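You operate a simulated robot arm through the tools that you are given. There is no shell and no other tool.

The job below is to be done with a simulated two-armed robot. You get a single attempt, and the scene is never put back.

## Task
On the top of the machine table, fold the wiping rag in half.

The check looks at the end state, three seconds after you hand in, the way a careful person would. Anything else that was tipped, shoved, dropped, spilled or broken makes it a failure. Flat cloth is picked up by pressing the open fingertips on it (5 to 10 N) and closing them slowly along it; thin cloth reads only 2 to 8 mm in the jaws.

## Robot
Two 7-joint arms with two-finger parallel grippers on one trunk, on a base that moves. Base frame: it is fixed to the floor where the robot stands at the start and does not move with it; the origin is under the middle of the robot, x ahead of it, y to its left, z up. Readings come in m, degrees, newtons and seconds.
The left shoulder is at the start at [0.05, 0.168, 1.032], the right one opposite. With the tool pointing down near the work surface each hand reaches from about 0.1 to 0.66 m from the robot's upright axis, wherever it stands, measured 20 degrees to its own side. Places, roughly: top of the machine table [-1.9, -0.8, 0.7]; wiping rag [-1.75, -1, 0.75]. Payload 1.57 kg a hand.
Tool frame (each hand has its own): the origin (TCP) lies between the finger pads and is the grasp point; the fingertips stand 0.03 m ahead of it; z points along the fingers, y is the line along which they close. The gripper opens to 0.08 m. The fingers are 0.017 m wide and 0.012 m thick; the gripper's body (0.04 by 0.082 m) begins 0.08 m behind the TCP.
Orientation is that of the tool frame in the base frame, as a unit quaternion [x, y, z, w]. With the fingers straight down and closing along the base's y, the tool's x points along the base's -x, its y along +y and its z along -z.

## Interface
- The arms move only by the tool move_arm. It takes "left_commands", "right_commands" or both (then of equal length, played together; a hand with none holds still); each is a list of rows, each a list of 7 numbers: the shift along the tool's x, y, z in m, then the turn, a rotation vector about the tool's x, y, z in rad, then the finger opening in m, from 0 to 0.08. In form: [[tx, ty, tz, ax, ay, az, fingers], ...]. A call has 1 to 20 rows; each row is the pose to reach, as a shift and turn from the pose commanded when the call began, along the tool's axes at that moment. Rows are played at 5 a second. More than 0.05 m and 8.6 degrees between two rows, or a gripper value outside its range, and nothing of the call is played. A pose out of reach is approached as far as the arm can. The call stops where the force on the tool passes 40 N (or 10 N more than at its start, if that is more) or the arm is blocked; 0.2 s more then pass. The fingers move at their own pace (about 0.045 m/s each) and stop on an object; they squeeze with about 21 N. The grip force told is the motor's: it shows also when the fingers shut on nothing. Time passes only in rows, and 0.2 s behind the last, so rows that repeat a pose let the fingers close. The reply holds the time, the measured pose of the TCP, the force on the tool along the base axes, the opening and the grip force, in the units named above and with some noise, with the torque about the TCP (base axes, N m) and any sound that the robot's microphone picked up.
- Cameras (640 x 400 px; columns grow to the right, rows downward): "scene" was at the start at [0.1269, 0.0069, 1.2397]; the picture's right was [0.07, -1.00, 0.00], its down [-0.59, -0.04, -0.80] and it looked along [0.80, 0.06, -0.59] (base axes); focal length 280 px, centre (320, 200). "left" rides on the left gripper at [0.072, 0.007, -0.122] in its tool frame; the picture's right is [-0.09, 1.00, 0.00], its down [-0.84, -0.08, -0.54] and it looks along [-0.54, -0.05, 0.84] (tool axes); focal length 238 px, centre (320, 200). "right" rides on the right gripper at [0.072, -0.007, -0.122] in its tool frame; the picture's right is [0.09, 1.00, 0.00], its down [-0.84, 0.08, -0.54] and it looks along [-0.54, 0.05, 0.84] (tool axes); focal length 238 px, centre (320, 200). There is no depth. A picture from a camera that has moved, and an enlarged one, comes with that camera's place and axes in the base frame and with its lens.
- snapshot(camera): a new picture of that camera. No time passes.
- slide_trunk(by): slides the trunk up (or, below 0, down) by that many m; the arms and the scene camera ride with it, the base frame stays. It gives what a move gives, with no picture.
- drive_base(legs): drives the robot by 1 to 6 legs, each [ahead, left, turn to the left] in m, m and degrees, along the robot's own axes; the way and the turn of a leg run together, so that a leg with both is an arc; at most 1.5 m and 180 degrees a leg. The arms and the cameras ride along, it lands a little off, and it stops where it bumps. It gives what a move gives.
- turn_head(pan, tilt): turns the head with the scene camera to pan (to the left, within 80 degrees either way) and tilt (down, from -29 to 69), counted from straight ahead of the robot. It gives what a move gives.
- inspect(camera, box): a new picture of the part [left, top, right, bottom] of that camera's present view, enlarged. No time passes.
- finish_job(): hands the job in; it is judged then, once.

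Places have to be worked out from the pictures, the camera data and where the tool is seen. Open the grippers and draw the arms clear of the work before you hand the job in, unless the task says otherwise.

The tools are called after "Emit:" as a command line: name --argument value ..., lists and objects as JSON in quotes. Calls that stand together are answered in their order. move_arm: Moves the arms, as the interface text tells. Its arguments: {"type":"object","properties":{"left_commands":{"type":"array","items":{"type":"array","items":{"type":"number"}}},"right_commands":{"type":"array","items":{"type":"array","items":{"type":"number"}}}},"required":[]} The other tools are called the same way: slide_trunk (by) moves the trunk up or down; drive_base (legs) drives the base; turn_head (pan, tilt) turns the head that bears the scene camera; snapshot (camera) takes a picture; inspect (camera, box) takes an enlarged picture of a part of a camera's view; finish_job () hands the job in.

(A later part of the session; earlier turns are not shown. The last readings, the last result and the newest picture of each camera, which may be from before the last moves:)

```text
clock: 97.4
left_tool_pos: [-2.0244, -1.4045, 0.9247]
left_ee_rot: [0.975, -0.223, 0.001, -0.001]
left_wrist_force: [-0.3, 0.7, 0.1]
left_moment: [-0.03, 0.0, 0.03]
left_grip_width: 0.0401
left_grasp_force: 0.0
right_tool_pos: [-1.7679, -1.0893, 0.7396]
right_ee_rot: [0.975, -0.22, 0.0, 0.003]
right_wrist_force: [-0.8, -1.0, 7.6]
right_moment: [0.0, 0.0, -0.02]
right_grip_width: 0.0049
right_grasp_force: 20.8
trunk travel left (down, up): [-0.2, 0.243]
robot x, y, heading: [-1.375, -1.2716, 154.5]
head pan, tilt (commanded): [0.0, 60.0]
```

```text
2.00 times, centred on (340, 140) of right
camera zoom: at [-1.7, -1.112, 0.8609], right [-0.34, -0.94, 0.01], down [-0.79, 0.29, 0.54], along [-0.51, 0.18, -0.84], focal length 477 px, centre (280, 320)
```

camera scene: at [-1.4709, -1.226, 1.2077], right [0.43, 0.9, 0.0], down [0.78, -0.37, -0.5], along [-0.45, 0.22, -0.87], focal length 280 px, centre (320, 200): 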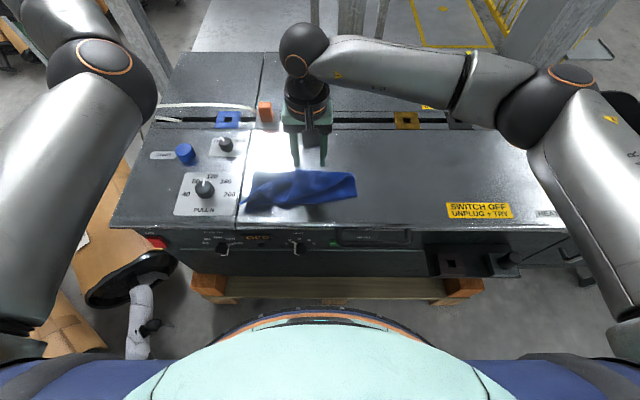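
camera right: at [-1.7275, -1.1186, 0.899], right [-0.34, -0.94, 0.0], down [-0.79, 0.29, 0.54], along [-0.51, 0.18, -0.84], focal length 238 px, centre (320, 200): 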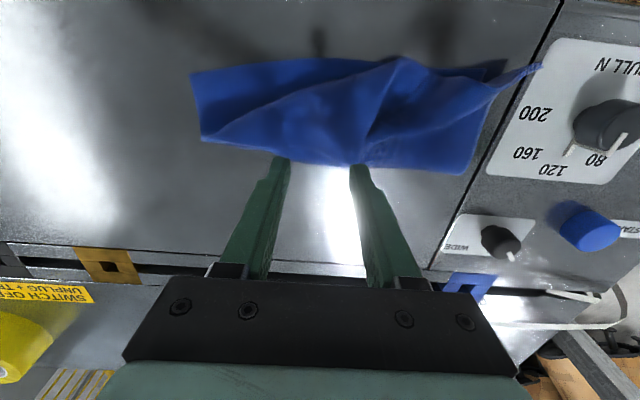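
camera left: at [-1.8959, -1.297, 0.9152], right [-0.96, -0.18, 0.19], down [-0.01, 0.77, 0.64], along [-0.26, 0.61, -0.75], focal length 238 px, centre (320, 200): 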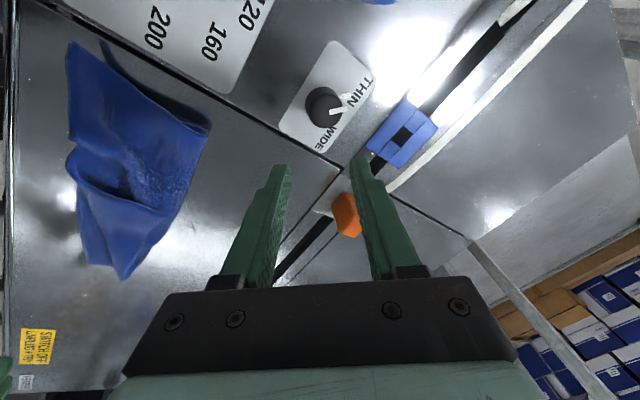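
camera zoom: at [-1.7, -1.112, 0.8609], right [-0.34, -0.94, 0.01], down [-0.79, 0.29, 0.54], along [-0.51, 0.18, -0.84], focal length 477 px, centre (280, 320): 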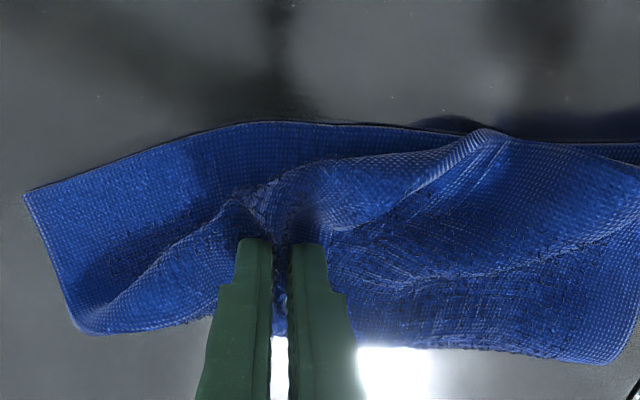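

The jaw reads 4.9 mm, so cloth is held. I lift 5 cm to see whether only the flap comes up.

Emit:
move_arm --right_commands '[[0, 0, -0.008, 0, 0, 0, 0.0], [0, 0, -0.016, 0, 0, 0, 0.0], [-0.003, 0, -0.024, 0, 0, 0, 0.0], [-0.006, 0, -0.032, 0, 0, 0, 0.0], [-0.01, 0, -0.04, 0, 0, 0, 0.0], [-0.014, 0, -0.05, 0, 0, 0, 0.0]]'

Emit:
snapshot --camera "right"

Emit:
inspect --camera "scene" --box '[220, 110, 420, 235]'

```text
clock: 98.8
left_tool_pos: [-2.0226, -1.4047, 0.9249]
left_ee_rot: [0.975, -0.224, 0.002, -0.002]
left_wrist_force: [0.2, -1.1, 0.2]
left_moment: [0.0, 0.03, 0.0]
left_grip_width: 0.04
left_grasp_force: 0.1
right_tool_pos: [-1.7793, -1.082, 0.7903]
right_ee_rot: [0.975, -0.22, 0.0, 0.002]
right_wrist_force: [-0.5, 0.5, 0.4]
right_moment: [-0.02, -0.01, -0.01]
right_grip_width: 0.0046
right_grasp_force: 21.4
trunk travel left (down, up): [-0.2, 0.243]
robot x, y, heading: [-1.3745, -1.2739, 154.7]
head pan, tilt (commanded): [0.0, 60.0]
```

```text
taken
camera right: at [-1.712, -1.1057, 0.9111], right [-0.34, -0.94, 0.01], down [-0.79, 0.29, 0.54], along [-0.51, 0.18, -0.84], focal length 238 px, centre (320, 200)
```

right: 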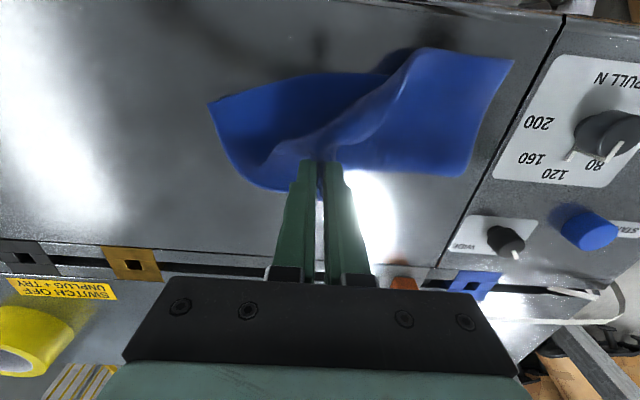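

```text
3.20 times, centred on (320, 172) of scene
camera zoom: at [-1.4709, -1.226, 1.2077], right [0.43, 0.9, 0.0], down [0.78, -0.37, -0.5], along [-0.45, 0.22, -0.87], focal length 895 px, centre (320, 288)
```

zoom: 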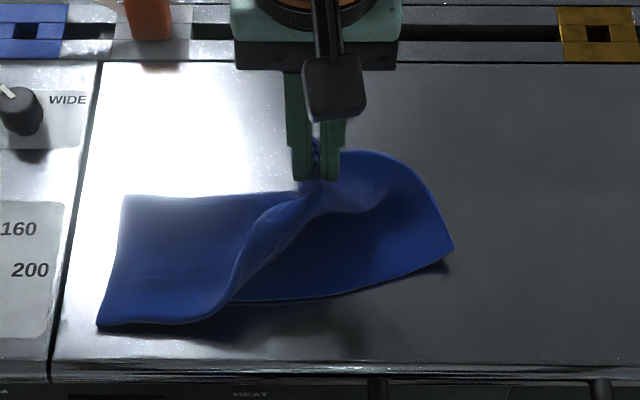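

Only the top layer came up: the hand holds the far edge near its right corner, and the rest lies open. I carry this corner forward and right toward its original place to unfold the rag, then set it down.

Emit:
move_arm --right_commands '[[-0.018, -0.01, 0, 0, 0, 0, 0.0], [-0.038, -0.021, 0, 0, 0, 0, 0.0], [-0.058, -0.032, 0.002, 0, 0, 0, 0.0], [-0.078, -0.043, 0.008, 0, 0, 0, 0.0], [-0.098, -0.055, 0.018, 0, 0, 0, 0.0], [-0.114, -0.066, 0.03, 0, 0, 0, 0.0], [-0.12, -0.07, 0.042, 0, 0, 0, 0.0], [-0.12, -0.07, 0.048, 0, 0, 0, 0.0]]'

Emit:
snapshot --camera "scene"

Emit:
snapshot --camera "right"

```text
clock: 100.6
left_tool_pos: [-2.0234, -1.4035, 0.9247]
left_ee_rot: [0.975, -0.223, 0.001, -0.002]
left_wrist_force: [0.2, -0.6, -0.5]
left_moment: [0.0, -0.02, 0.01]
left_grip_width: 0.04
left_grasp_force: 0.0
right_tool_pos: [-1.8595, -0.9675, 0.7413]
right_ee_rot: [0.976, -0.22, 0.001, 0.002]
right_wrist_force: [-0.4, -0.3, 1.4]
right_moment: [-0.02, 0.0, -0.01]
right_grip_width: 0.0046
right_grasp_force: 20.9
trunk travel left (down, up): [-0.2, 0.243]
robot x, y, heading: [-1.3731, -1.2713, 154.6]
head pan, tilt (commanded): [0.0, 60.0]
```

```text
taken
camera scene: at [-1.4708, -1.226, 1.2077], right [0.43, 0.9, 0.0], down [0.78, -0.37, -0.5], along [-0.45, 0.22, -0.87], focal length 280 px, centre (320, 200)
```

scene: 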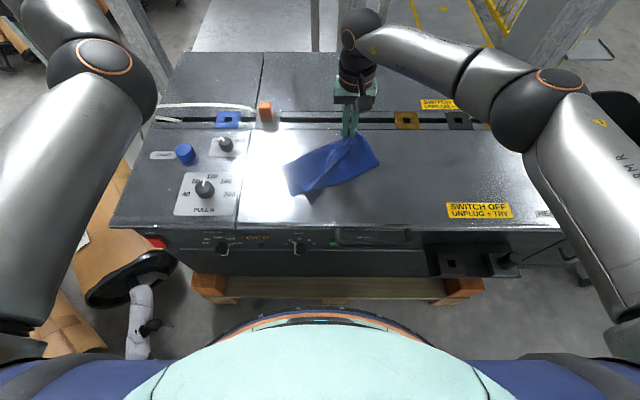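

```text
taken
camera right: at [-1.791, -0.9914, 0.862], right [-0.34, -0.94, 0.01], down [-0.79, 0.29, 0.54], along [-0.51, 0.18, -0.84], focal length 238 px, centre (320, 200)
```

right: 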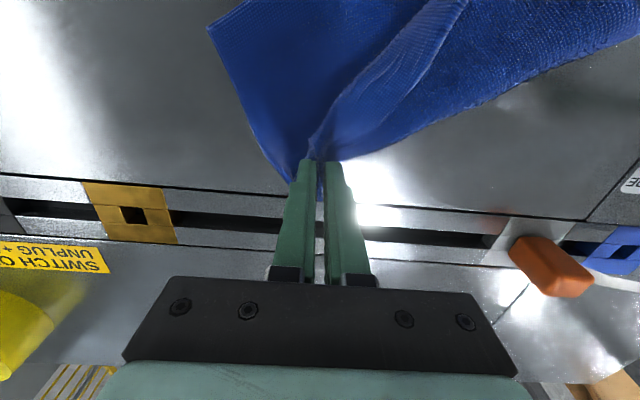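

The rag was dragged along and now lies turned, still partly folded. I enlarge it to understand its shape.

Emit:
inspect --camera "scene" --box '[260, 110, 420, 210]'

Emit:
inspect --camera "right" --box '[200, 0, 640, 240]'

```text
4.00 times, centred on (340, 160) of scene
camera zoom: at [-1.4708, -1.226, 1.2077], right [0.43, 0.9, 0.0], down [0.78, -0.37, -0.5], along [-0.45, 0.22, -0.87], focal length 1119 px, centre (240, 360)
```

zoom: 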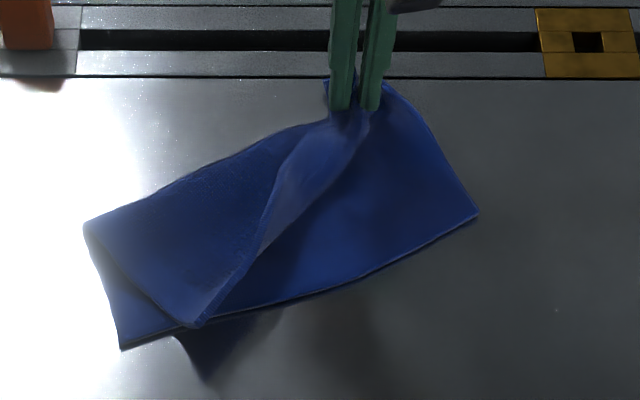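

```text
1.45 times, centred on (420, 120) of right
camera zoom: at [-1.791, -0.9914, 0.862], right [-0.34, -0.94, 0.01], down [-0.79, 0.29, 0.54], along [-0.51, 0.18, -0.84], focal length 347 px, centre (174, 316)
```

zoom: 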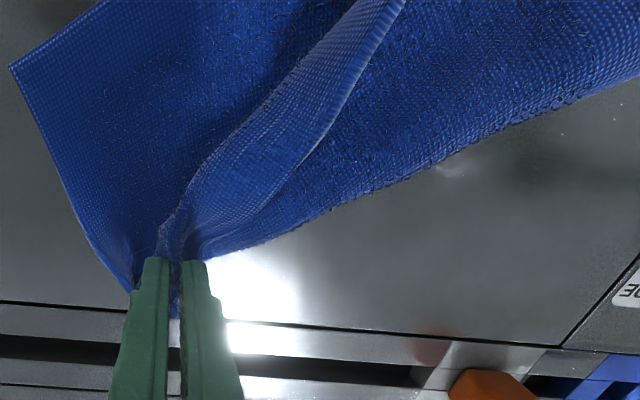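

The rag is turned about 24°, its left far corner T is folded over to about 0.41 m ahead and 0.02 m left, and the right far corner is in my right hand. I set this corner down here, open and lift, then go over the folded corner.

Emit:
move_arm --right_commands '[[0, 0, 0.003, 0, 0, 0, 0.0], [0, 0, 0.003, 0, 0, 0, 0.01], [0, 0, 0.003, 0, 0, 0, 0.02], [0, 0, 0.0, 0, 0, 0, 0.03], [0, 0, -0.01, 0, 0, 0, 0.03], [0, 0, -0.025, 0, 0, 0, 0.03], [0, 0, -0.045, 0, 0, 0, 0.04], [0.02, 0, -0.05, 0, 0, 0, 0.04]]'

Emit:
inspect --camera "scene" --box '[260, 110, 420, 210]'

Emit:
snapshot --camera "right"

```text
clock: 102.4
left_tool_pos: [-2.0247, -1.4039, 0.9241]
left_ee_rot: [0.975, -0.223, 0.001, -0.001]
left_wrist_force: [0.1, 0.0, 0.1]
left_moment: [0.01, -0.01, -0.01]
left_grip_width: 0.04
left_grasp_force: 0.0
right_tool_pos: [-1.8399, -0.9747, 0.7907]
right_ee_rot: [0.975, -0.22, 0.0, 0.003]
right_wrist_force: [-0.3, 0.1, 0.2]
right_moment: [0.02, 0.01, 0.0]
right_grip_width: 0.0402
right_grasp_force: 0.1
trunk travel left (down, up): [-0.2, 0.243]
robot x, y, heading: [-1.3727, -1.2737, 154.5]
head pan, tilt (commanded): [0.0, 60.0]
```

```text
4.00 times, centred on (340, 160) of scene
camera zoom: at [-1.4708, -1.2259, 1.2077], right [0.43, 0.9, 0.0], down [0.78, -0.37, -0.5], along [-0.45, 0.22, -0.87], focal length 1119 px, centre (240, 360)
```

zoom: 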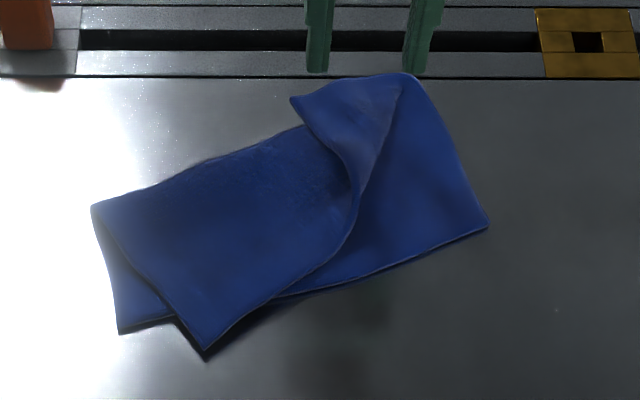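

```text
taken
camera right: at [-1.7732, -0.9987, 0.9122], right [-0.34, -0.94, 0.0], down [-0.79, 0.29, 0.54], along [-0.51, 0.18, -0.84], focal length 238 px, centre (320, 200)
```

right: 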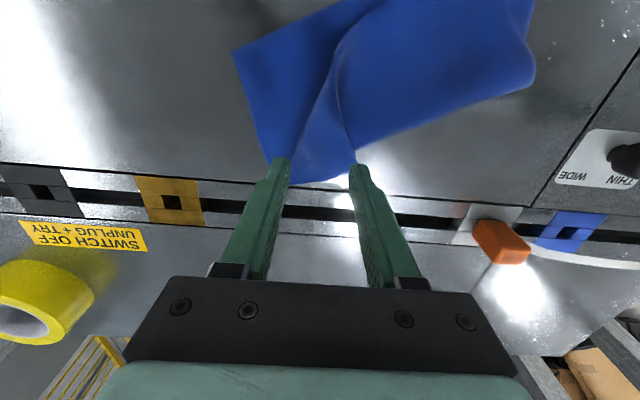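

The folded corner T now pokes out over the bare top just on my side of the near edge, at about 0.40 m ahead and 0.02 m left. I bring the open right hand above it to straddle that tip.

Emit:
move_arm --right_commands '[[0.03, 0.017, 0, 0, 0, 0, 0.04], [0.06, 0.034, 0, 0, 0, 0, 0.04], [0.09, 0.051, 0, 0, 0, 0, 0.04], [0.115, 0.07, 0.005, 0, 0, 0, 0.04], [0.139, 0.0845, 0.015, 0, 0, 0, 0.04], [0.139, 0.0845, 0.02, 0, 0, 0, 0.04]]'

Emit:
snapshot --camera "right"

Emit:
snapshot --camera "scene"

```text
clock: 103.8
left_tool_pos: [-2.0236, -1.4056, 0.9243]
left_ee_rot: [0.975, -0.223, 0.002, -0.001]
left_wrist_force: [0.0, 0.0, 0.8]
left_moment: [0.0, 0.04, 0.01]
left_grip_width: 0.04
left_grasp_force: 0.0
right_tool_pos: [-1.75, -1.1133, 0.7716]
right_ee_rot: [0.976, -0.219, 0.001, 0.003]
right_wrist_force: [-0.1, -0.3, -0.2]
right_moment: [0.0, 0.03, 0.0]
right_grip_width: 0.0401
right_grasp_force: 0.1
trunk travel left (down, up): [-0.2, 0.243]
robot x, y, heading: [-1.3741, -1.2743, 154.3]
head pan, tilt (commanded): [0.0, 60.0]
```

```text
taken
camera right: at [-1.6828, -1.1368, 0.8927], right [-0.34, -0.94, 0.01], down [-0.79, 0.29, 0.54], along [-0.51, 0.18, -0.84], focal length 238 px, centre (320, 200)
```

right: 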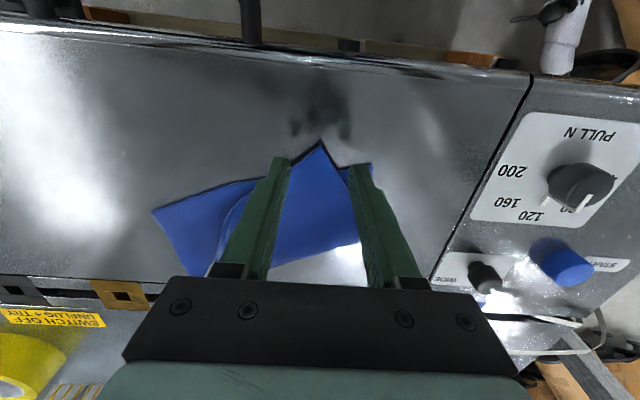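

```text
taken
camera scene: at [-1.4709, -1.2259, 1.2077], right [0.43, 0.9, 0.0], down [0.78, -0.37, -0.5], along [-0.45, 0.22, -0.87], focal length 280 px, centre (320, 200)
```

scene: 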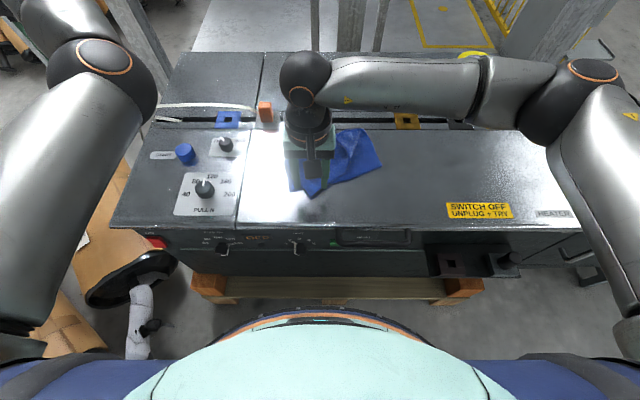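

The fingers straddle the corner tip, which lies over bare metal about 1 cm on my side of the TCP. I descend to the surface in small rows.

Emit:
move_arm --right_commands '[[0, 0.001, 0.01, 0, 0, 0, 0.044], [0, 0.001, 0.02, 0, 0, 0, 0.044], [0, 0.001, 0.028, 0, 0, 0, 0.044], [0, 0.001, 0.033, 0, 0, 0, 0.044], [0, 0.001, 0.036, 0, 0, 0, 0.044], [0, 0.001, 0.038, 0, 0, 0, 0.044], [0, 0.001, 0.038, 0, 0, 0, 0.044]]'

Emit:
inspect --camera "right" --box '[220, 80, 420, 205]'

```text
clock: 105.4
left_tool_pos: [-2.023, -1.4049, 0.9246]
left_ee_rot: [0.975, -0.223, 0.002, -0.002]
left_wrist_force: [0.0, -0.2, 0.1]
left_moment: [0.02, 0.0, -0.01]
left_grip_width: 0.0398
left_grasp_force: 0.1
right_tool_pos: [-1.7523, -1.1132, 0.7328]
right_ee_rot: [0.975, -0.22, 0.0, 0.003]
right_wrist_force: [-0.1, 0.2, -0.4]
right_moment: [0.0, -0.01, -0.03]
right_grip_width: 0.0441
right_grasp_force: 0.1
trunk travel left (down, up): [-0.2, 0.243]
robot x, y, heading: [-1.3768, -1.2728, 154.6]
head pan, tilt (commanded): [0.0, 60.0]
```

```text
3.20 times, centred on (320, 142) of right
camera zoom: at [-1.6845, -1.1374, 0.8546], right [-0.34, -0.94, 0.01], down [-0.79, 0.29, 0.54], along [-0.51, 0.18, -0.84], focal length 763 px, centre (320, 384)
```

zoom: 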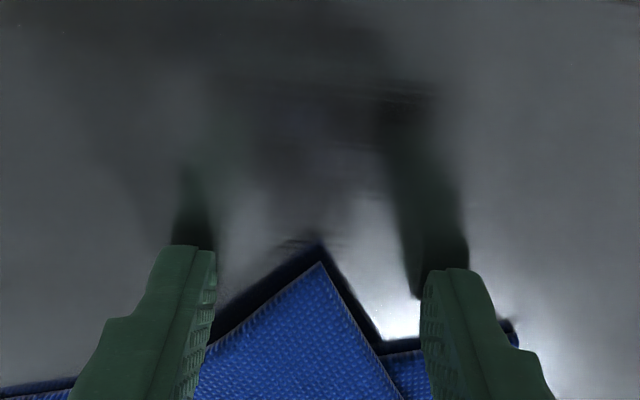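

The tip lies neatly between the fingers, which are just about at the metal. I go down another 1.5 mm and close slowly on the corner.

Emit:
move_arm --right_commands '[[-0.002, 0, 0.001, 0, 0, 0, 0.044], [-0.002, 0, 0.002, 0, 0, 0, 0.042], [-0.002, 0, 0.002, 0, 0, 0, 0.039], [-0.002, 0, 0.002, 0, 0, 0, 0.036], [-0.002, 0, 0.002, 0, 0, 0, 0.033], [-0.002, 0, 0.002, 0, 0, 0, 0.03], [-0.002, 0, 0.002, 0, 0, 0, 0.027], [-0.002, 0, 0.002, 0, 0, 0, 0.024], [-0.002, 0, 0.002, 0, 0, 0, 0.021], [-0.002, 0, 0.002, 0, 0, 0, 0.018], [-0.002, 0, 0.002, 0, 0, 0, 0.015], [-0.002, 0, 0.002, 0, 0, 0, 0.012], [-0.002, 0, 0.002, 0, 0, 0, 0.009], [-0.002, 0, 0.002, 0, 0, 0, 0.006], [-0.002, 0, 0.002, 0, 0, 0, 0.003], [-0.002, 0, 0.002, 0, 0, 0, 0.0], [-0.002, 0, 0.002, 0, 0, 0, 0.0], [-0.002, 0, 0.002, 0, 0, 0, 0.0]]'

Emit:
inspect --camera "right" --box '[220, 80, 420, 205]'

```text
clock: 109.2
left_tool_pos: [-2.0236, -1.4044, 0.9245]
left_ee_rot: [0.975, -0.223, 0.002, -0.002]
left_wrist_force: [0.0, 0.3, 0.3]
left_moment: [0.0, 0.01, 0.0]
left_grip_width: 0.0398
left_grasp_force: 0.0
right_tool_pos: [-1.7541, -1.1142, 0.7312]
right_ee_rot: [0.976, -0.219, 0.001, 0.002]
right_wrist_force: [-0.1, -0.5, 0.2]
right_moment: [0.05, 0.01, -0.05]
right_grip_width: 0.0043
right_grasp_force: 20.5
trunk travel left (down, up): [-0.2, 0.243]
robot x, y, heading: [-1.3749, -1.2733, 154.5]
head pan, tilt (commanded): [0.0, 60.0]
```

```text
3.20 times, centred on (320, 142) of right
camera zoom: at [-1.6863, -1.1361, 0.853], right [-0.34, -0.94, 0.01], down [-0.79, 0.29, 0.54], along [-0.51, 0.18, -0.84], focal length 763 px, centre (320, 384)
```

zoom: 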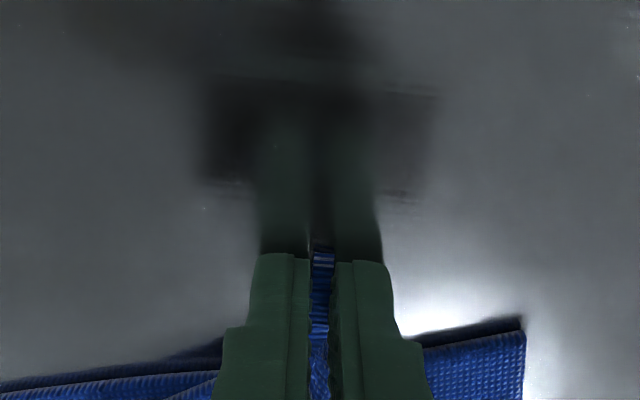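

The corner is caught at 4.3 mm. I carry it over in an arc forward and left to open the rag, ending low near its far left place.

Emit:
move_arm --right_commands '[[0, 0, -0.02, 0, 0, 0, 0.0], [-0.01, 0.005, -0.045, 0, 0, 0, 0.0], [-0.03, 0.012, -0.065, 0, 0, 0, 0.0], [-0.055, 0.022, -0.08, 0, 0, 0, 0.0], [-0.08, 0.034, -0.085, 0, 0, 0, 0.0], [-0.105, 0.046, -0.085, 0, 0, 0, 0.0], [-0.13, 0.058, -0.075, 0, 0, 0, 0.0], [-0.15, 0.07, -0.06, 0, 0, 0, 0.0], [-0.165, 0.08, -0.042, 0, 0, 0, 0.0], [-0.175, 0.088, -0.025, 0, 0, 0, 0.0], [-0.18, 0.09, -0.012, 0, 0, 0, 0.0]]'

Emit:
snapshot --camera "scene"

Emit:
inspect --camera "scene" --box '[240, 105, 400, 205]'

Emit:
snapshot --camera "right"

```text
clock: 111.6
left_tool_pos: [-2.0235, -1.4049, 0.9236]
left_ee_rot: [0.975, -0.224, 0.002, -0.002]
left_wrist_force: [-0.5, -0.9, 0.4]
left_moment: [0.01, 0.02, -0.02]
left_grip_width: 0.0399
left_grasp_force: 0.0
right_tool_pos: [-1.8952, -1.0931, 0.7602]
right_ee_rot: [0.976, -0.219, 0.0, 0.003]
right_wrist_force: [-0.5, 0.8, -0.1]
right_moment: [0.02, 0.01, -0.01]
right_grip_width: 0.0041
right_grasp_force: 20.8
right hand out of reach, approached as far as the arm can: row 8, 9, 10, 11
trunk travel left (down, up): [-0.2, 0.243]
robot x, y, heading: [-1.3768, -1.2727, 154.4]
head pan, tilt (commanded): [0.0, 60.0]
```

```text
taken
camera scene: at [-1.4708, -1.2259, 1.2077], right [0.43, 0.9, 0.0], down [0.78, -0.37, -0.5], along [-0.45, 0.21, -0.87], focal length 280 px, centre (320, 200)
```

scene: 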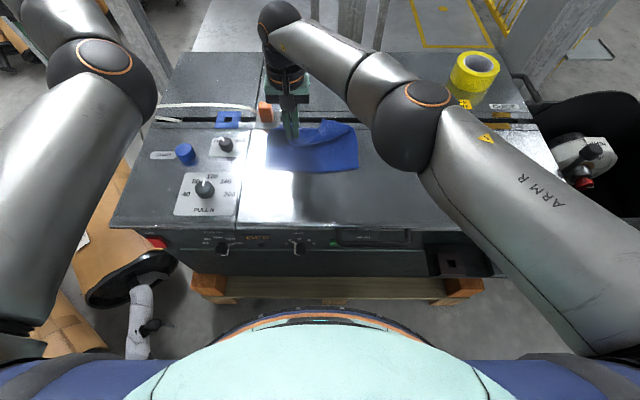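

```text
4.00 times, centred on (320, 155) of scene
camera zoom: at [-1.4708, -1.2259, 1.2077], right [0.43, 0.9, 0.0], down [0.78, -0.37, -0.5], along [-0.45, 0.21, -0.87], focal length 1119 px, centre (320, 380)
```

zoom: 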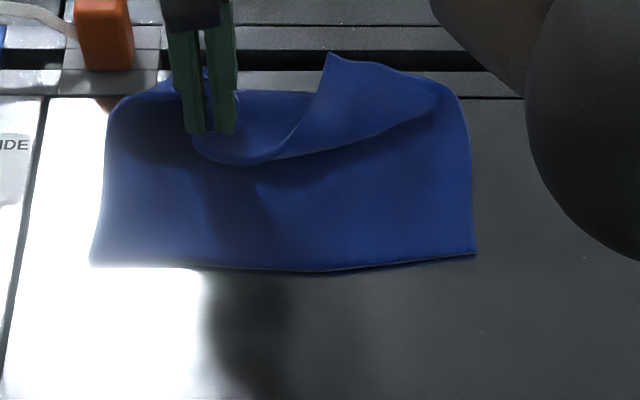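

```text
taken
camera right: at [-1.8271, -1.1158, 0.882], right [-0.34, -0.94, 0.01], down [-0.79, 0.29, 0.54], along [-0.51, 0.18, -0.84], focal length 238 px, centre (320, 200)
```

right: 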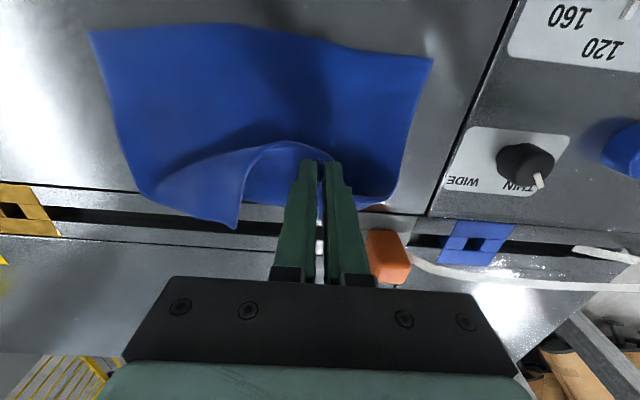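

The rag has swung back nearly square, but about 8 cm too far forward, and the right arm is at the limit of its reach to the left. I set the corner down here and release it.

Emit:
move_arm --right_commands '[[0, 0, 0.006, 0, 0, 0, 0.0], [0, 0, 0.012, 0, 0, 0, 0.0], [0, 0, 0.016, 0, 0, 0, 0.0], [0, 0, 0.016, 0, 0, 0, 0.01], [0, 0, 0.016, 0, 0, 0, 0.02], [0, 0, 0.012, 0, 0, 0, 0.03], [0.001, 0, 0.0, 0, 0, 0, 0.03], [0.004, 0, -0.02, 0, 0, 0, 0.03], [0.008, -0.01, -0.04, 0, 0, 0, 0.03]]'

Emit:
snapshot --camera "right"

Emit:
inspect --camera "scene" --box '[240, 90, 400, 190]'

```text
clock: 113.6
left_tool_pos: [-2.0235, -1.4038, 0.9248]
left_ee_rot: [0.975, -0.223, 0.002, -0.001]
left_wrist_force: [-0.1, -0.6, 1.4]
left_moment: [-0.01, 0.03, 0.02]
left_grip_width: 0.0399
left_grasp_force: 0.1
right_tool_pos: [-1.8836, -1.0881, 0.8012]
right_ee_rot: [0.976, -0.22, 0.0, 0.003]
right_wrist_force: [0.9, 0.3, 0.3]
right_moment: [-0.01, 0.0, -0.01]
right_grip_width: 0.03
right_grasp_force: 0.1
trunk travel left (down, up): [-0.2, 0.243]
robot x, y, heading: [-1.3721, -1.2738, 154.8]
head pan, tilt (commanded): [0.0, 60.0]
```

```text
taken
camera right: at [-1.8155, -1.1122, 0.9224], right [-0.34, -0.94, 0.01], down [-0.79, 0.29, 0.54], along [-0.51, 0.18, -0.84], focal length 238 px, centre (320, 200)
```

right: 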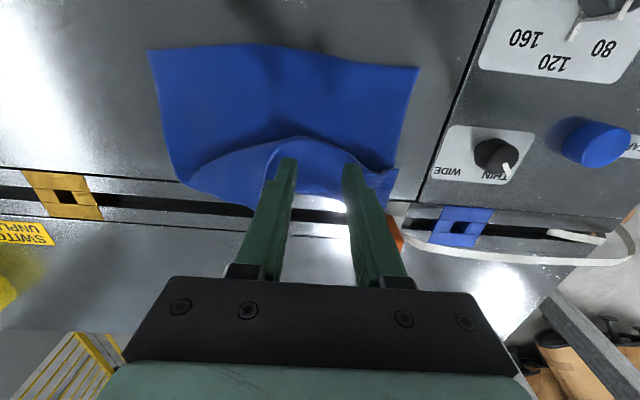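

```text
4.00 times, centred on (320, 140) of scene
camera zoom: at [-1.4708, -1.2259, 1.2077], right [0.43, 0.9, 0.0], down [0.78, -0.37, -0.5], along [-0.45, 0.22, -0.87], focal length 1119 px, centre (320, 440)
```

zoom: 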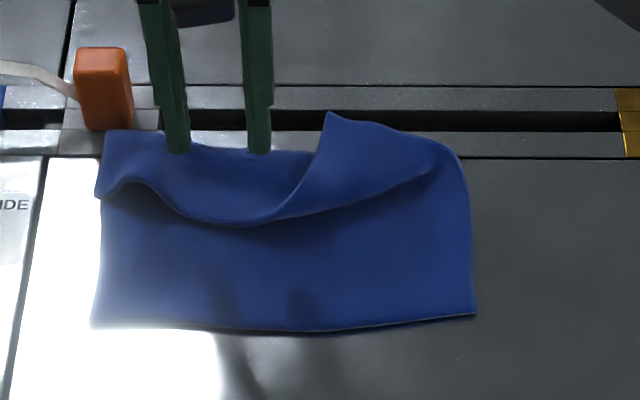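

The rag lies nearly square but too far forward, with a Z-shaped fold along its far side. I position both hands with closed fingertips over the flat near strip, to press on it and slide the whole rag back toward me.

Emit:
move_arm --left_commands '[[0.0031, -0.0391, 0.0169, 0, 0, 0, 0.03], [0.0063, -0.0783, 0.0338, 0, 0, 0, 0.02], [0.0094, -0.1174, 0.0506, 0, 0, 0, 0.01], [0.0125, -0.1565, 0.0675, 0, 0, 0, 0.0], [0.0156, -0.1956, 0.0844, 0, 0, 0, 0.0], [0.0188, -0.2348, 0.1013, 0, 0, 0, 0.0], [0.0219, -0.2739, 0.1181, 0, 0, 0, 0.0], [0.025, -0.313, 0.135, 0, 0, 0, 0.0], [0.025, -0.313, 0.135, 0, 0, 0, 0.0]]' --right_commands '[[0.0, -0.02, -0.01, 0, 0, 0, 0.03], [0.005, -0.04, -0.01, 0, 0, 0, 0.02], [0.01, -0.06, -0.005, 0, 0, 0, 0.01], [0.02, -0.075, 0.0, 0, 0, 0, 0.0], [0.028, -0.088, 0.005, 0, 0, 0, 0.0], [0.035, -0.098, 0.01, 0, 0, 0, 0.0], [0.035, -0.098, 0.015, 0, 0, 0, 0.0], [0.035, -0.098, 0.02, 0, 0, 0, 0.0], [0.035, -0.098, 0.025, 0, 0, 0, 0.0]]'

Emit:
snapshot --camera "scene"

Emit:
snapshot --camera "left"

Emit:
snapshot --camera "right"

```text
clock: 115.6
left_tool_pos: [-1.8943, -1.1201, 0.7658]
left_ee_rot: [0.976, -0.218, 0.0, 0.0]
left_wrist_force: [0.1, -0.2, -0.2]
left_moment: [-0.02, 0.01, -0.03]
left_grip_width: 0.0
left_grasp_force: 21.3
left hand out of reach, approached as far as the arm can: row 3, 4, 5, 6, 7, 8, 9
right_tool_pos: [-1.811, -1.0146, 0.7746]
right_ee_rot: [0.975, -0.22, 0.0, 0.003]
right_wrist_force: [-0.1, -0.4, -0.8]
right_moment: [-0.02, 0.01, 0.0]
right_grip_width: 0.0
right_grasp_force: 21.0
trunk travel left (down, up): [-0.2, 0.243]
robot x, y, heading: [-1.3754, -1.2719, 154.3]
head pan, tilt (commanded): [0.0, 60.0]
```

```text
taken
camera scene: at [-1.4709, -1.2259, 1.2077], right [0.43, 0.9, 0.0], down [0.78, -0.37, -0.5], along [-0.45, 0.22, -0.87], focal length 280 px, centre (320, 200)
```

scene: 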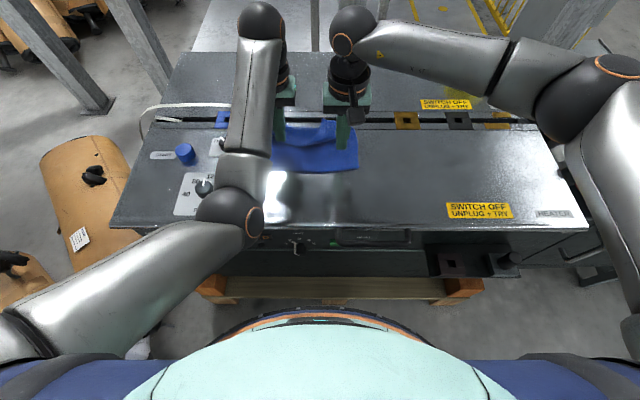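

```text
taken
camera left: at [-1.832, -1.1571, 0.887], right [-0.51, -0.86, 0.0], down [-0.72, 0.43, 0.54], along [-0.47, 0.28, -0.84], focal length 238 px, centre (320, 200)
```

left: 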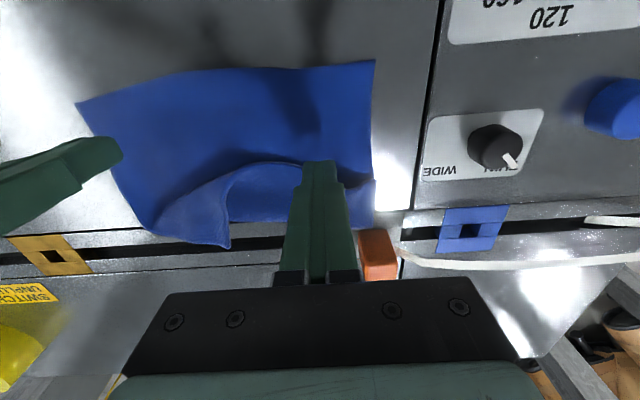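

```text
taken
camera right: at [-1.7419, -1.0388, 0.8963], right [-0.34, -0.94, 0.0], down [-0.79, 0.29, 0.54], along [-0.51, 0.18, -0.84], focal length 238 px, centre (320, 200)
```

right: 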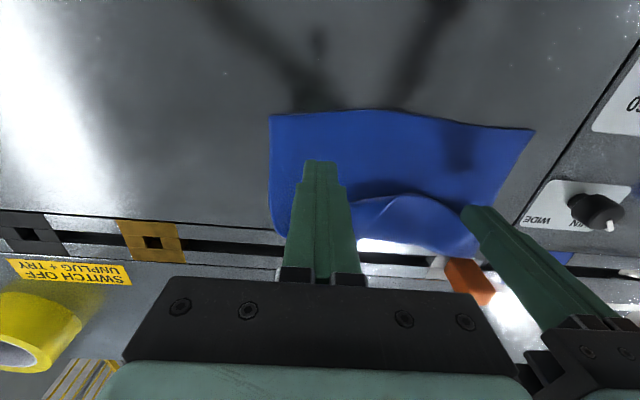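

The left elbow folded inward again and that hand fell short by about 3 cm, so I will not rely on the left arm. I park it back out to the left, and do the work with the right arm alone.

Emit:
move_arm --left_commands '[[-0.0031, 0.0391, -0.0169, 0, 0, 0, 0.0], [-0.0063, 0.0783, -0.0338, 0, 0, 0, 0.0], [-0.0094, 0.1174, -0.0506, 0, 0, 0, 0.0], [-0.0125, 0.1565, -0.0675, 0, 0, 0, 0.0], [-0.0156, 0.1956, -0.0844, 0, 0, 0, 0.0], [-0.0188, 0.2348, -0.1013, 0, 0, 0, 0.0], [-0.0219, 0.2739, -0.1181, 0, 0, 0, 0.0], [-0.025, 0.313, -0.135, 0, 0, 0, 0.0], [-0.025, 0.313, -0.135, 0, 0, 0, 0.0]]'

Emit:
snapshot --camera "scene"

Emit:
inspect --camera "scene" --box '[240, 90, 400, 190]'

```text
clock: 117.6
left_tool_pos: [-2.05, -1.3884, 0.9024]
left_ee_rot: [0.975, -0.223, 0.001, -0.001]
left_wrist_force: [-0.1, 0.1, 0.7]
left_moment: [0.02, 0.0, 0.0]
left_grip_width: 0.0
left_grasp_force: 21.2
left hand out of reach, approached as far as the arm can: row 1, 2, 3
right_tool_pos: [-1.8096, -1.0156, 0.774]
right_ee_rot: [0.975, -0.22, 0.001, 0.003]
right_wrist_force: [0.3, -0.2, 0.3]
right_moment: [-0.02, 0.01, 0.01]
right_grip_width: 0.0
right_grasp_force: 21.0
trunk travel left (down, up): [-0.2, 0.243]
robot x, y, heading: [-1.3771, -1.2788, 154.7]
head pan, tilt (commanded): [0.0, 60.0]
```

```text
taken
camera scene: at [-1.4709, -1.226, 1.2077], right [0.43, 0.9, 0.0], down [0.78, -0.37, -0.5], along [-0.45, 0.22, -0.87], focal length 280 px, centre (320, 200)
```

scene: 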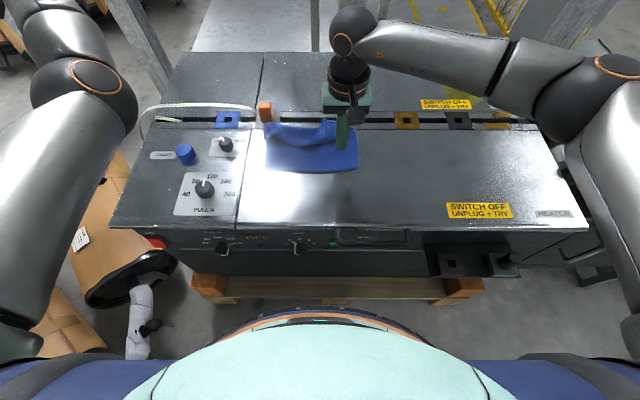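

```text
4.00 times, centred on (320, 140) of scene
camera zoom: at [-1.4709, -1.226, 1.2077], right [0.43, 0.9, 0.0], down [0.78, -0.37, -0.5], along [-0.45, 0.22, -0.87], focal length 1119 px, centre (320, 440)
```

zoom: 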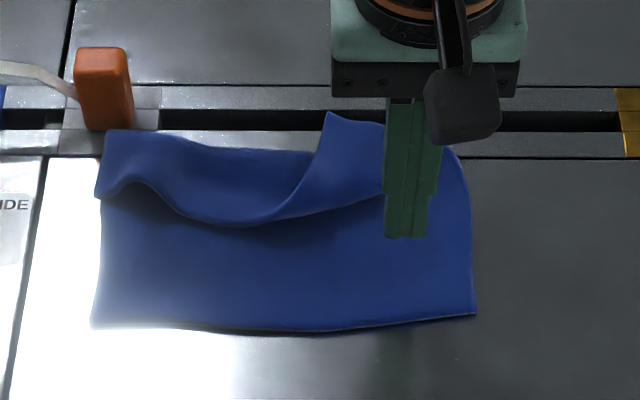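

The left arm is parked and the rag is unchanged. I press with the closed right fingertips on the flat near strip around its lateral middle, at 0.51 m ahead and 0.02 m left.

Emit:
move_arm --right_commands '[[-0.002, 0.025, 0, 0, 0, 0, 0.0], [-0.005, 0.05, 0, 0, 0, 0, 0.0], [-0.005, 0.065, 0.01, 0, 0, 0, 0.0], [-0.005, 0.065, 0.025, 0, 0, 0, 0.0], [-0.005, 0.065, 0.034, 0, 0, 0, 0.0], [-0.005, 0.065, 0.038, 0, 0, 0, 0.0], [-0.005, 0.065, 0.041, 0, 0, 0, 0.0], [-0.005, 0.065, 0.042, 0, 0, 0, 0.0]]'

Emit:
snapshot --camera "right"

```text
clock: 119.4
left_tool_pos: [-2.0485, -1.387, 0.9021]
left_ee_rot: [0.975, -0.223, 0.001, -0.002]
left_wrist_force: [0.2, -0.8, 0.0]
left_moment: [-0.03, -0.01, 0.01]
left_grip_width: 0.0001
left_grasp_force: 21.2
right_tool_pos: [-1.8436, -1.0726, 0.734]
right_ee_rot: [0.975, -0.22, 0.0, 0.002]
right_wrist_force: [1.0, 0.1, 2.9]
right_moment: [-0.03, 0.01, 0.0]
right_grip_width: 0.0002
right_grasp_force: 21.0
trunk travel left (down, up): [-0.2, 0.243]
robot x, y, heading: [-1.3778, -1.2751, 154.4]
head pan, tilt (commanded): [0.0, 60.0]
```

```text
taken
camera right: at [-1.7754, -1.0952, 0.8557], right [-0.34, -0.94, 0.01], down [-0.79, 0.29, 0.54], along [-0.51, 0.18, -0.84], focal length 238 px, centre (320, 200)
```

right: 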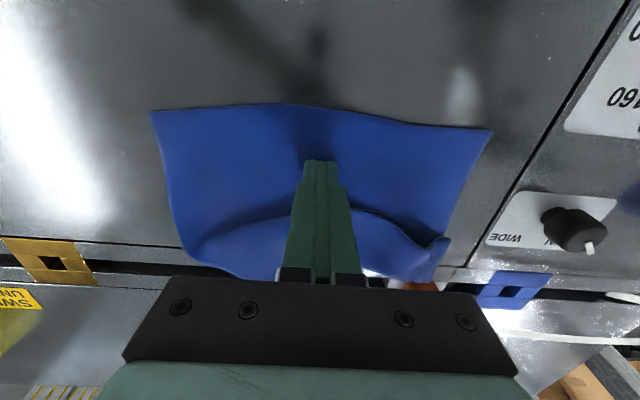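

It presses with 3 N; I add a little pressure and slide straight back toward me by 8 cm.

Emit:
move_arm --right_commands '[[0, 0, 0.0015, 0, 0, 0, 0.0], [0.006, 0, 0.0018, 0, 0, 0, 0.0], [0.012, 0, 0.0018, 0, 0, 0, 0.0], [0.02, 0, 0.0018, 0, 0, 0, 0.0], [0.028, 0, 0.0018, 0, 0, 0, 0.0], [0.036, 0, 0.0018, 0, 0, 0, 0.0], [0.044, 0, 0.0018, 0, 0, 0, 0.0], [0.052, 0, 0.0018, 0, 0, 0, 0.0], [0.06, 0, 0.0018, 0, 0, 0, 0.0], [0.068, 0, 0.0018, 0, 0, 0, 0.0], [0.076, 0, 0.0018, 0, 0, 0, 0.0], [0.08, 0, 0.0018, 0, 0, 0, 0.0]]'

Emit:
snapshot --camera "right"

Emit:
inspect --camera "scene" --box '[240, 110, 400, 210]'

```text
clock: 122.0
left_tool_pos: [-2.0487, -1.3877, 0.9018]
left_ee_rot: [0.975, -0.223, 0.001, -0.001]
left_wrist_force: [0.1, 0.8, -0.3]
left_moment: [0.01, 0.0, -0.01]
left_grip_width: 0.0
left_grasp_force: 20.8
right_tool_pos: [-1.7703, -1.1059, 0.7327]
right_ee_rot: [0.976, -0.22, -0.001, 0.003]
right_wrist_force: [-4.9, 1.4, 24.1]
right_moment: [0.06, 0.11, -0.02]
right_grip_width: 0.0
right_grasp_force: 21.2
trunk travel left (down, up): [-0.2, 0.243]
robot x, y, heading: [-1.3745, -1.2732, 154.3]
head pan, tilt (commanded): [0.0, 60.0]
```

```text
taken
camera right: at [-1.7022, -1.1297, 0.8539], right [-0.34, -0.94, 0.01], down [-0.79, 0.29, 0.54], along [-0.51, 0.18, -0.84], focal length 238 px, centre (320, 200)
```

right: 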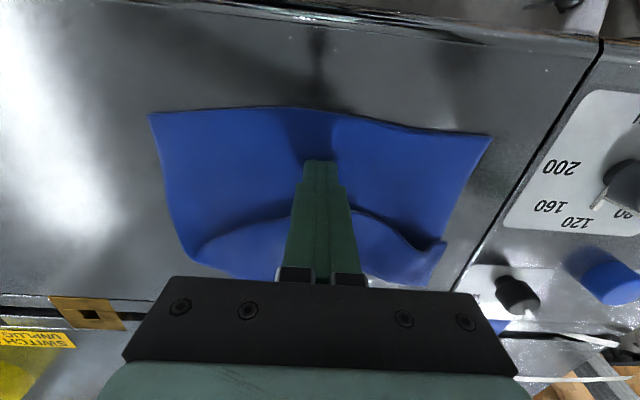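

```text
4.00 times, centred on (320, 160) of scene
camera zoom: at [-1.4697, -1.2264, 1.2079], right [0.43, 0.9, 0.0], down [0.78, -0.37, -0.5], along [-0.45, 0.22, -0.87], focal length 1119 px, centre (320, 360)
```

zoom: 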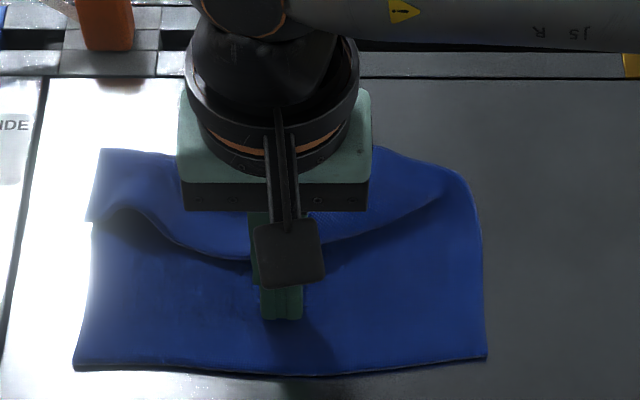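

The whole rag slid back as one piece, and its near edge is now at about 0.395 m again. Next I lift, press nearer its middle and slide it 10 cm to the right, into the right arm's comfortable zone.

Emit:
move_arm --right_commands '[[0, 0, -0.005, 0, 0, 0, 0.0], [0, 0, -0.02, 0, 0, 0, 0.0], [-0.02, 0, -0.025, 0, 0, 0, 0.0], [-0.04, 0, -0.025, 0, 0, 0, 0.0], [-0.05, 0, -0.015, 0, 0, 0, 0.0], [-0.05, 0, -0.01, 0, 0, 0, 0.0], [-0.05, 0, -0.007, 0, 0, 0, 0.0], [-0.05, 0, -0.005, 0, 0, 0, 0.0], [-0.05, 0, -0.005, 0, 0, 0, 0.0]]'

Emit:
inspect --camera "right" --box '[140, 60, 540, 300]'

```text
clock: 124.0
left_tool_pos: [-2.0485, -1.3887, 0.9015]
left_ee_rot: [0.975, -0.224, 0.001, -0.002]
left_wrist_force: [-0.2, -0.5, -0.6]
left_moment: [-0.02, 0.0, -0.01]
left_grip_width: 0.0
left_grasp_force: 21.0
right_tool_pos: [-1.8145, -1.0861, 0.7385]
right_ee_rot: [0.976, -0.219, 0.0, 0.003]
right_wrist_force: [1.6, -0.3, 11.7]
right_moment: [0.06, 0.03, -0.01]
right_grip_width: 0.0
right_grasp_force: 21.1
trunk travel left (down, up): [-0.2, 0.243]
robot x, y, heading: [-1.3733, -1.2735, 154.6]
head pan, tilt (commanded): [0.0, 60.0]
```

```text
1.60 times, centred on (340, 180) of right
camera zoom: at [-1.7473, -1.109, 0.8593], right [-0.34, -0.94, 0.01], down [-0.79, 0.29, 0.54], along [-0.51, 0.18, -0.84], focal length 381 px, centre (288, 232)
```

zoom: 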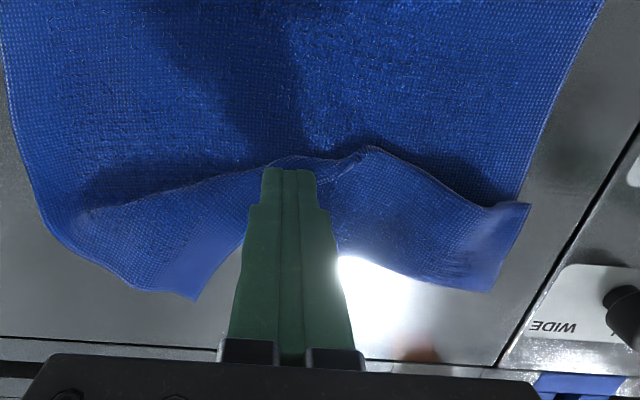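

The fingertips press on the middle of the rag with about 12 N. I ease slightly and slide it 10 cm to the right.

Emit:
move_arm --right_commands '[[0, 0, -0.0008, 0, 0, 0, 0.0], [0, -0.008, -0.0008, 0, 0, 0, 0.0], [0, -0.016, -0.0008, 0, 0, 0, 0.0], [0, -0.024, -0.0008, 0, 0, 0, 0.0], [0, -0.032, -0.0008, 0, 0, 0, 0.0], [0, -0.04, -0.0008, 0, 0, 0, 0.0], [0, -0.048, -0.0008, 0, 0, 0, 0.0], [0, -0.056, -0.0008, 0, 0, 0, 0.0], [0, -0.064, -0.0008, 0, 0, 0, 0.0], [0, -0.072, -0.0008, 0, 0, 0, 0.0], [0, -0.08, -0.0008, 0, 0, 0, 0.0], [0, -0.088, -0.0008, 0, 0, 0, 0.0], [0, -0.096, -0.0008, 0, 0, 0, 0.0], [0, -0.1, -0.0008, 0, 0, 0, 0.0], [0, -0.1, -0.03, 0, 0, 0, 0.0], [0, -0.1, -0.06, 0, 0, 0, 0.0]]'

Emit:
snapshot --camera "right"

Emit:
snapshot --camera "scene"

```text
clock: 127.4
left_tool_pos: [-2.0486, -1.3881, 0.9019]
left_ee_rot: [0.975, -0.223, 0.001, -0.001]
left_wrist_force: [0.0, 0.1, -0.1]
left_moment: [0.0, 0.01, 0.01]
left_grip_width: 0.0001
left_grasp_force: 20.6
right_tool_pos: [-1.7726, -0.994, 0.7967]
right_ee_rot: [0.976, -0.219, 0.002, 0.001]
right_wrist_force: [0.4, 0.0, 0.1]
right_moment: [0.02, 0.01, -0.01]
right_grip_width: 0.0001
right_grasp_force: 21.2
trunk travel left (down, up): [-0.2, 0.243]
robot x, y, heading: [-1.3737, -1.2758, 154.5]
head pan, tilt (commanded): [0.0, 60.0]
```

```text
taken
camera right: at [-1.7052, -1.0176, 0.9182], right [-0.34, -0.94, 0.0], down [-0.79, 0.29, 0.54], along [-0.51, 0.18, -0.84], focal length 238 px, centre (320, 200)
```

right: 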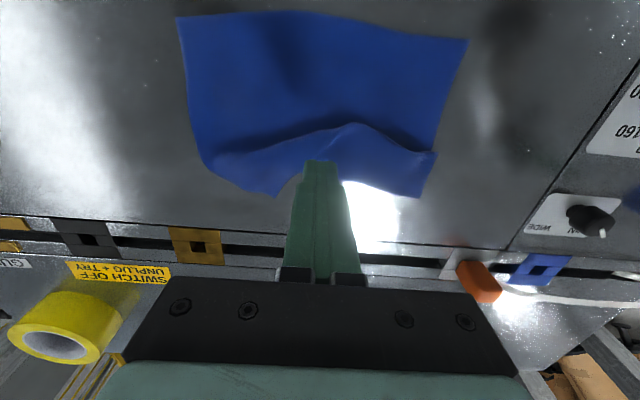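

```text
taken
camera scene: at [-1.4709, -1.226, 1.2076], right [0.43, 0.9, 0.0], down [0.78, -0.37, -0.5], along [-0.45, 0.22, -0.87], focal length 280 px, centre (320, 200)
```

scene: 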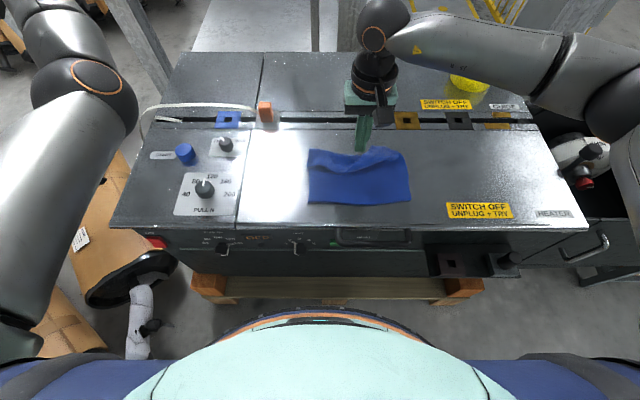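

The rag is now square in front of the right arm, with its near corners at about (0.394, +0.020) and (0.400, -0.189). I enlarge the view to see the two far corners, which still have to be pulled flat.

Emit:
inspect --camera "right" --box '[160, 90, 480, 290]'

Emit:
inspect --camera "scene" --box '[280, 120, 440, 220]'

```text
2.00 times, centred on (320, 190) of right
camera zoom: at [-1.7052, -1.0176, 0.9182], right [-0.34, -0.94, 0.0], down [-0.79, 0.29, 0.54], along [-0.51, 0.18, -0.84], focal length 477 px, centre (320, 220)
```

zoom: 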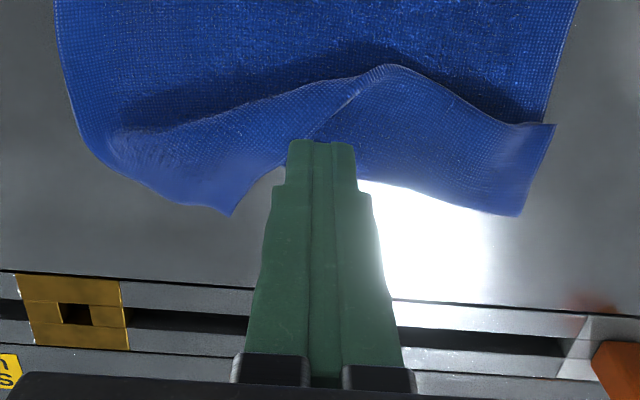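

```text
4.00 times, centred on (360, 170) of scene
camera zoom: at [-1.4709, -1.226, 1.2076], right [0.43, 0.9, 0.0], down [0.78, -0.37, -0.5], along [-0.45, 0.22, -0.87], focal length 1119 px, centre (160, 320)
```

zoom: 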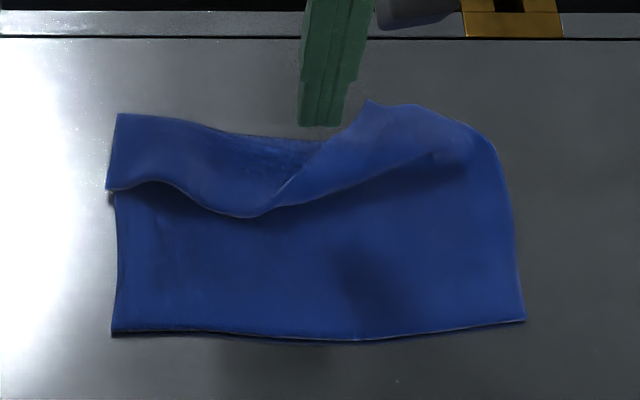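

The right far corner R points forward at about 0.545 m ahead and 0.121 m right, folded in toward the left. I straddle that tip with open fingers.

Emit:
move_arm --right_commands '[[-0.01, -0.01, -0.01, 0, 0, 0, 0.02], [-0.03, -0.025, -0.01, 0, 0, 0, 0.044], [-0.05, -0.041, 0.0, 0, 0, 0, 0.044], [-0.0537, -0.0414, 0.015, 0, 0, 0, 0.044], [-0.0537, -0.0414, 0.025, 0, 0, 0, 0.044], [-0.0537, -0.0414, 0.025, 0, 0, 0, 0.044]]'

Emit:
inspect --camera "right" --box '[200, 70, 440, 220]'

```text
clock: 128.8
left_tool_pos: [-2.0501, -1.3887, 0.9005]
left_ee_rot: [0.975, -0.223, 0.001, -0.001]
left_wrist_force: [-0.3, -0.2, -0.3]
left_moment: [-0.01, 0.02, 0.01]
left_grip_width: 0.0001
left_grasp_force: 21.5
right_tool_pos: [-1.8047, -0.9342, 0.7702]
right_ee_rot: [0.976, -0.219, 0.001, 0.003]
right_wrist_force: [0.2, -0.3, -0.7]
right_moment: [-0.01, -0.01, 0.0]
right_grip_width: 0.0441
right_grasp_force: 0.1
trunk travel left (down, up): [-0.2, 0.243]
robot x, y, heading: [-1.3719, -1.2728, 154.5]
head pan, tilt (commanded): [0.0, 60.0]
```

```text
2.67 times, centred on (320, 145) of right
camera zoom: at [-1.7363, -0.9576, 0.8919], right [-0.34, -0.94, 0.01], down [-0.79, 0.29, 0.54], along [-0.51, 0.18, -0.84], focal length 636 px, centre (320, 347)
```

zoom: 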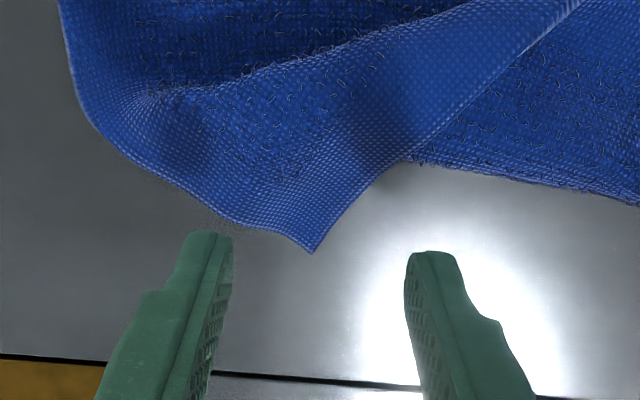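

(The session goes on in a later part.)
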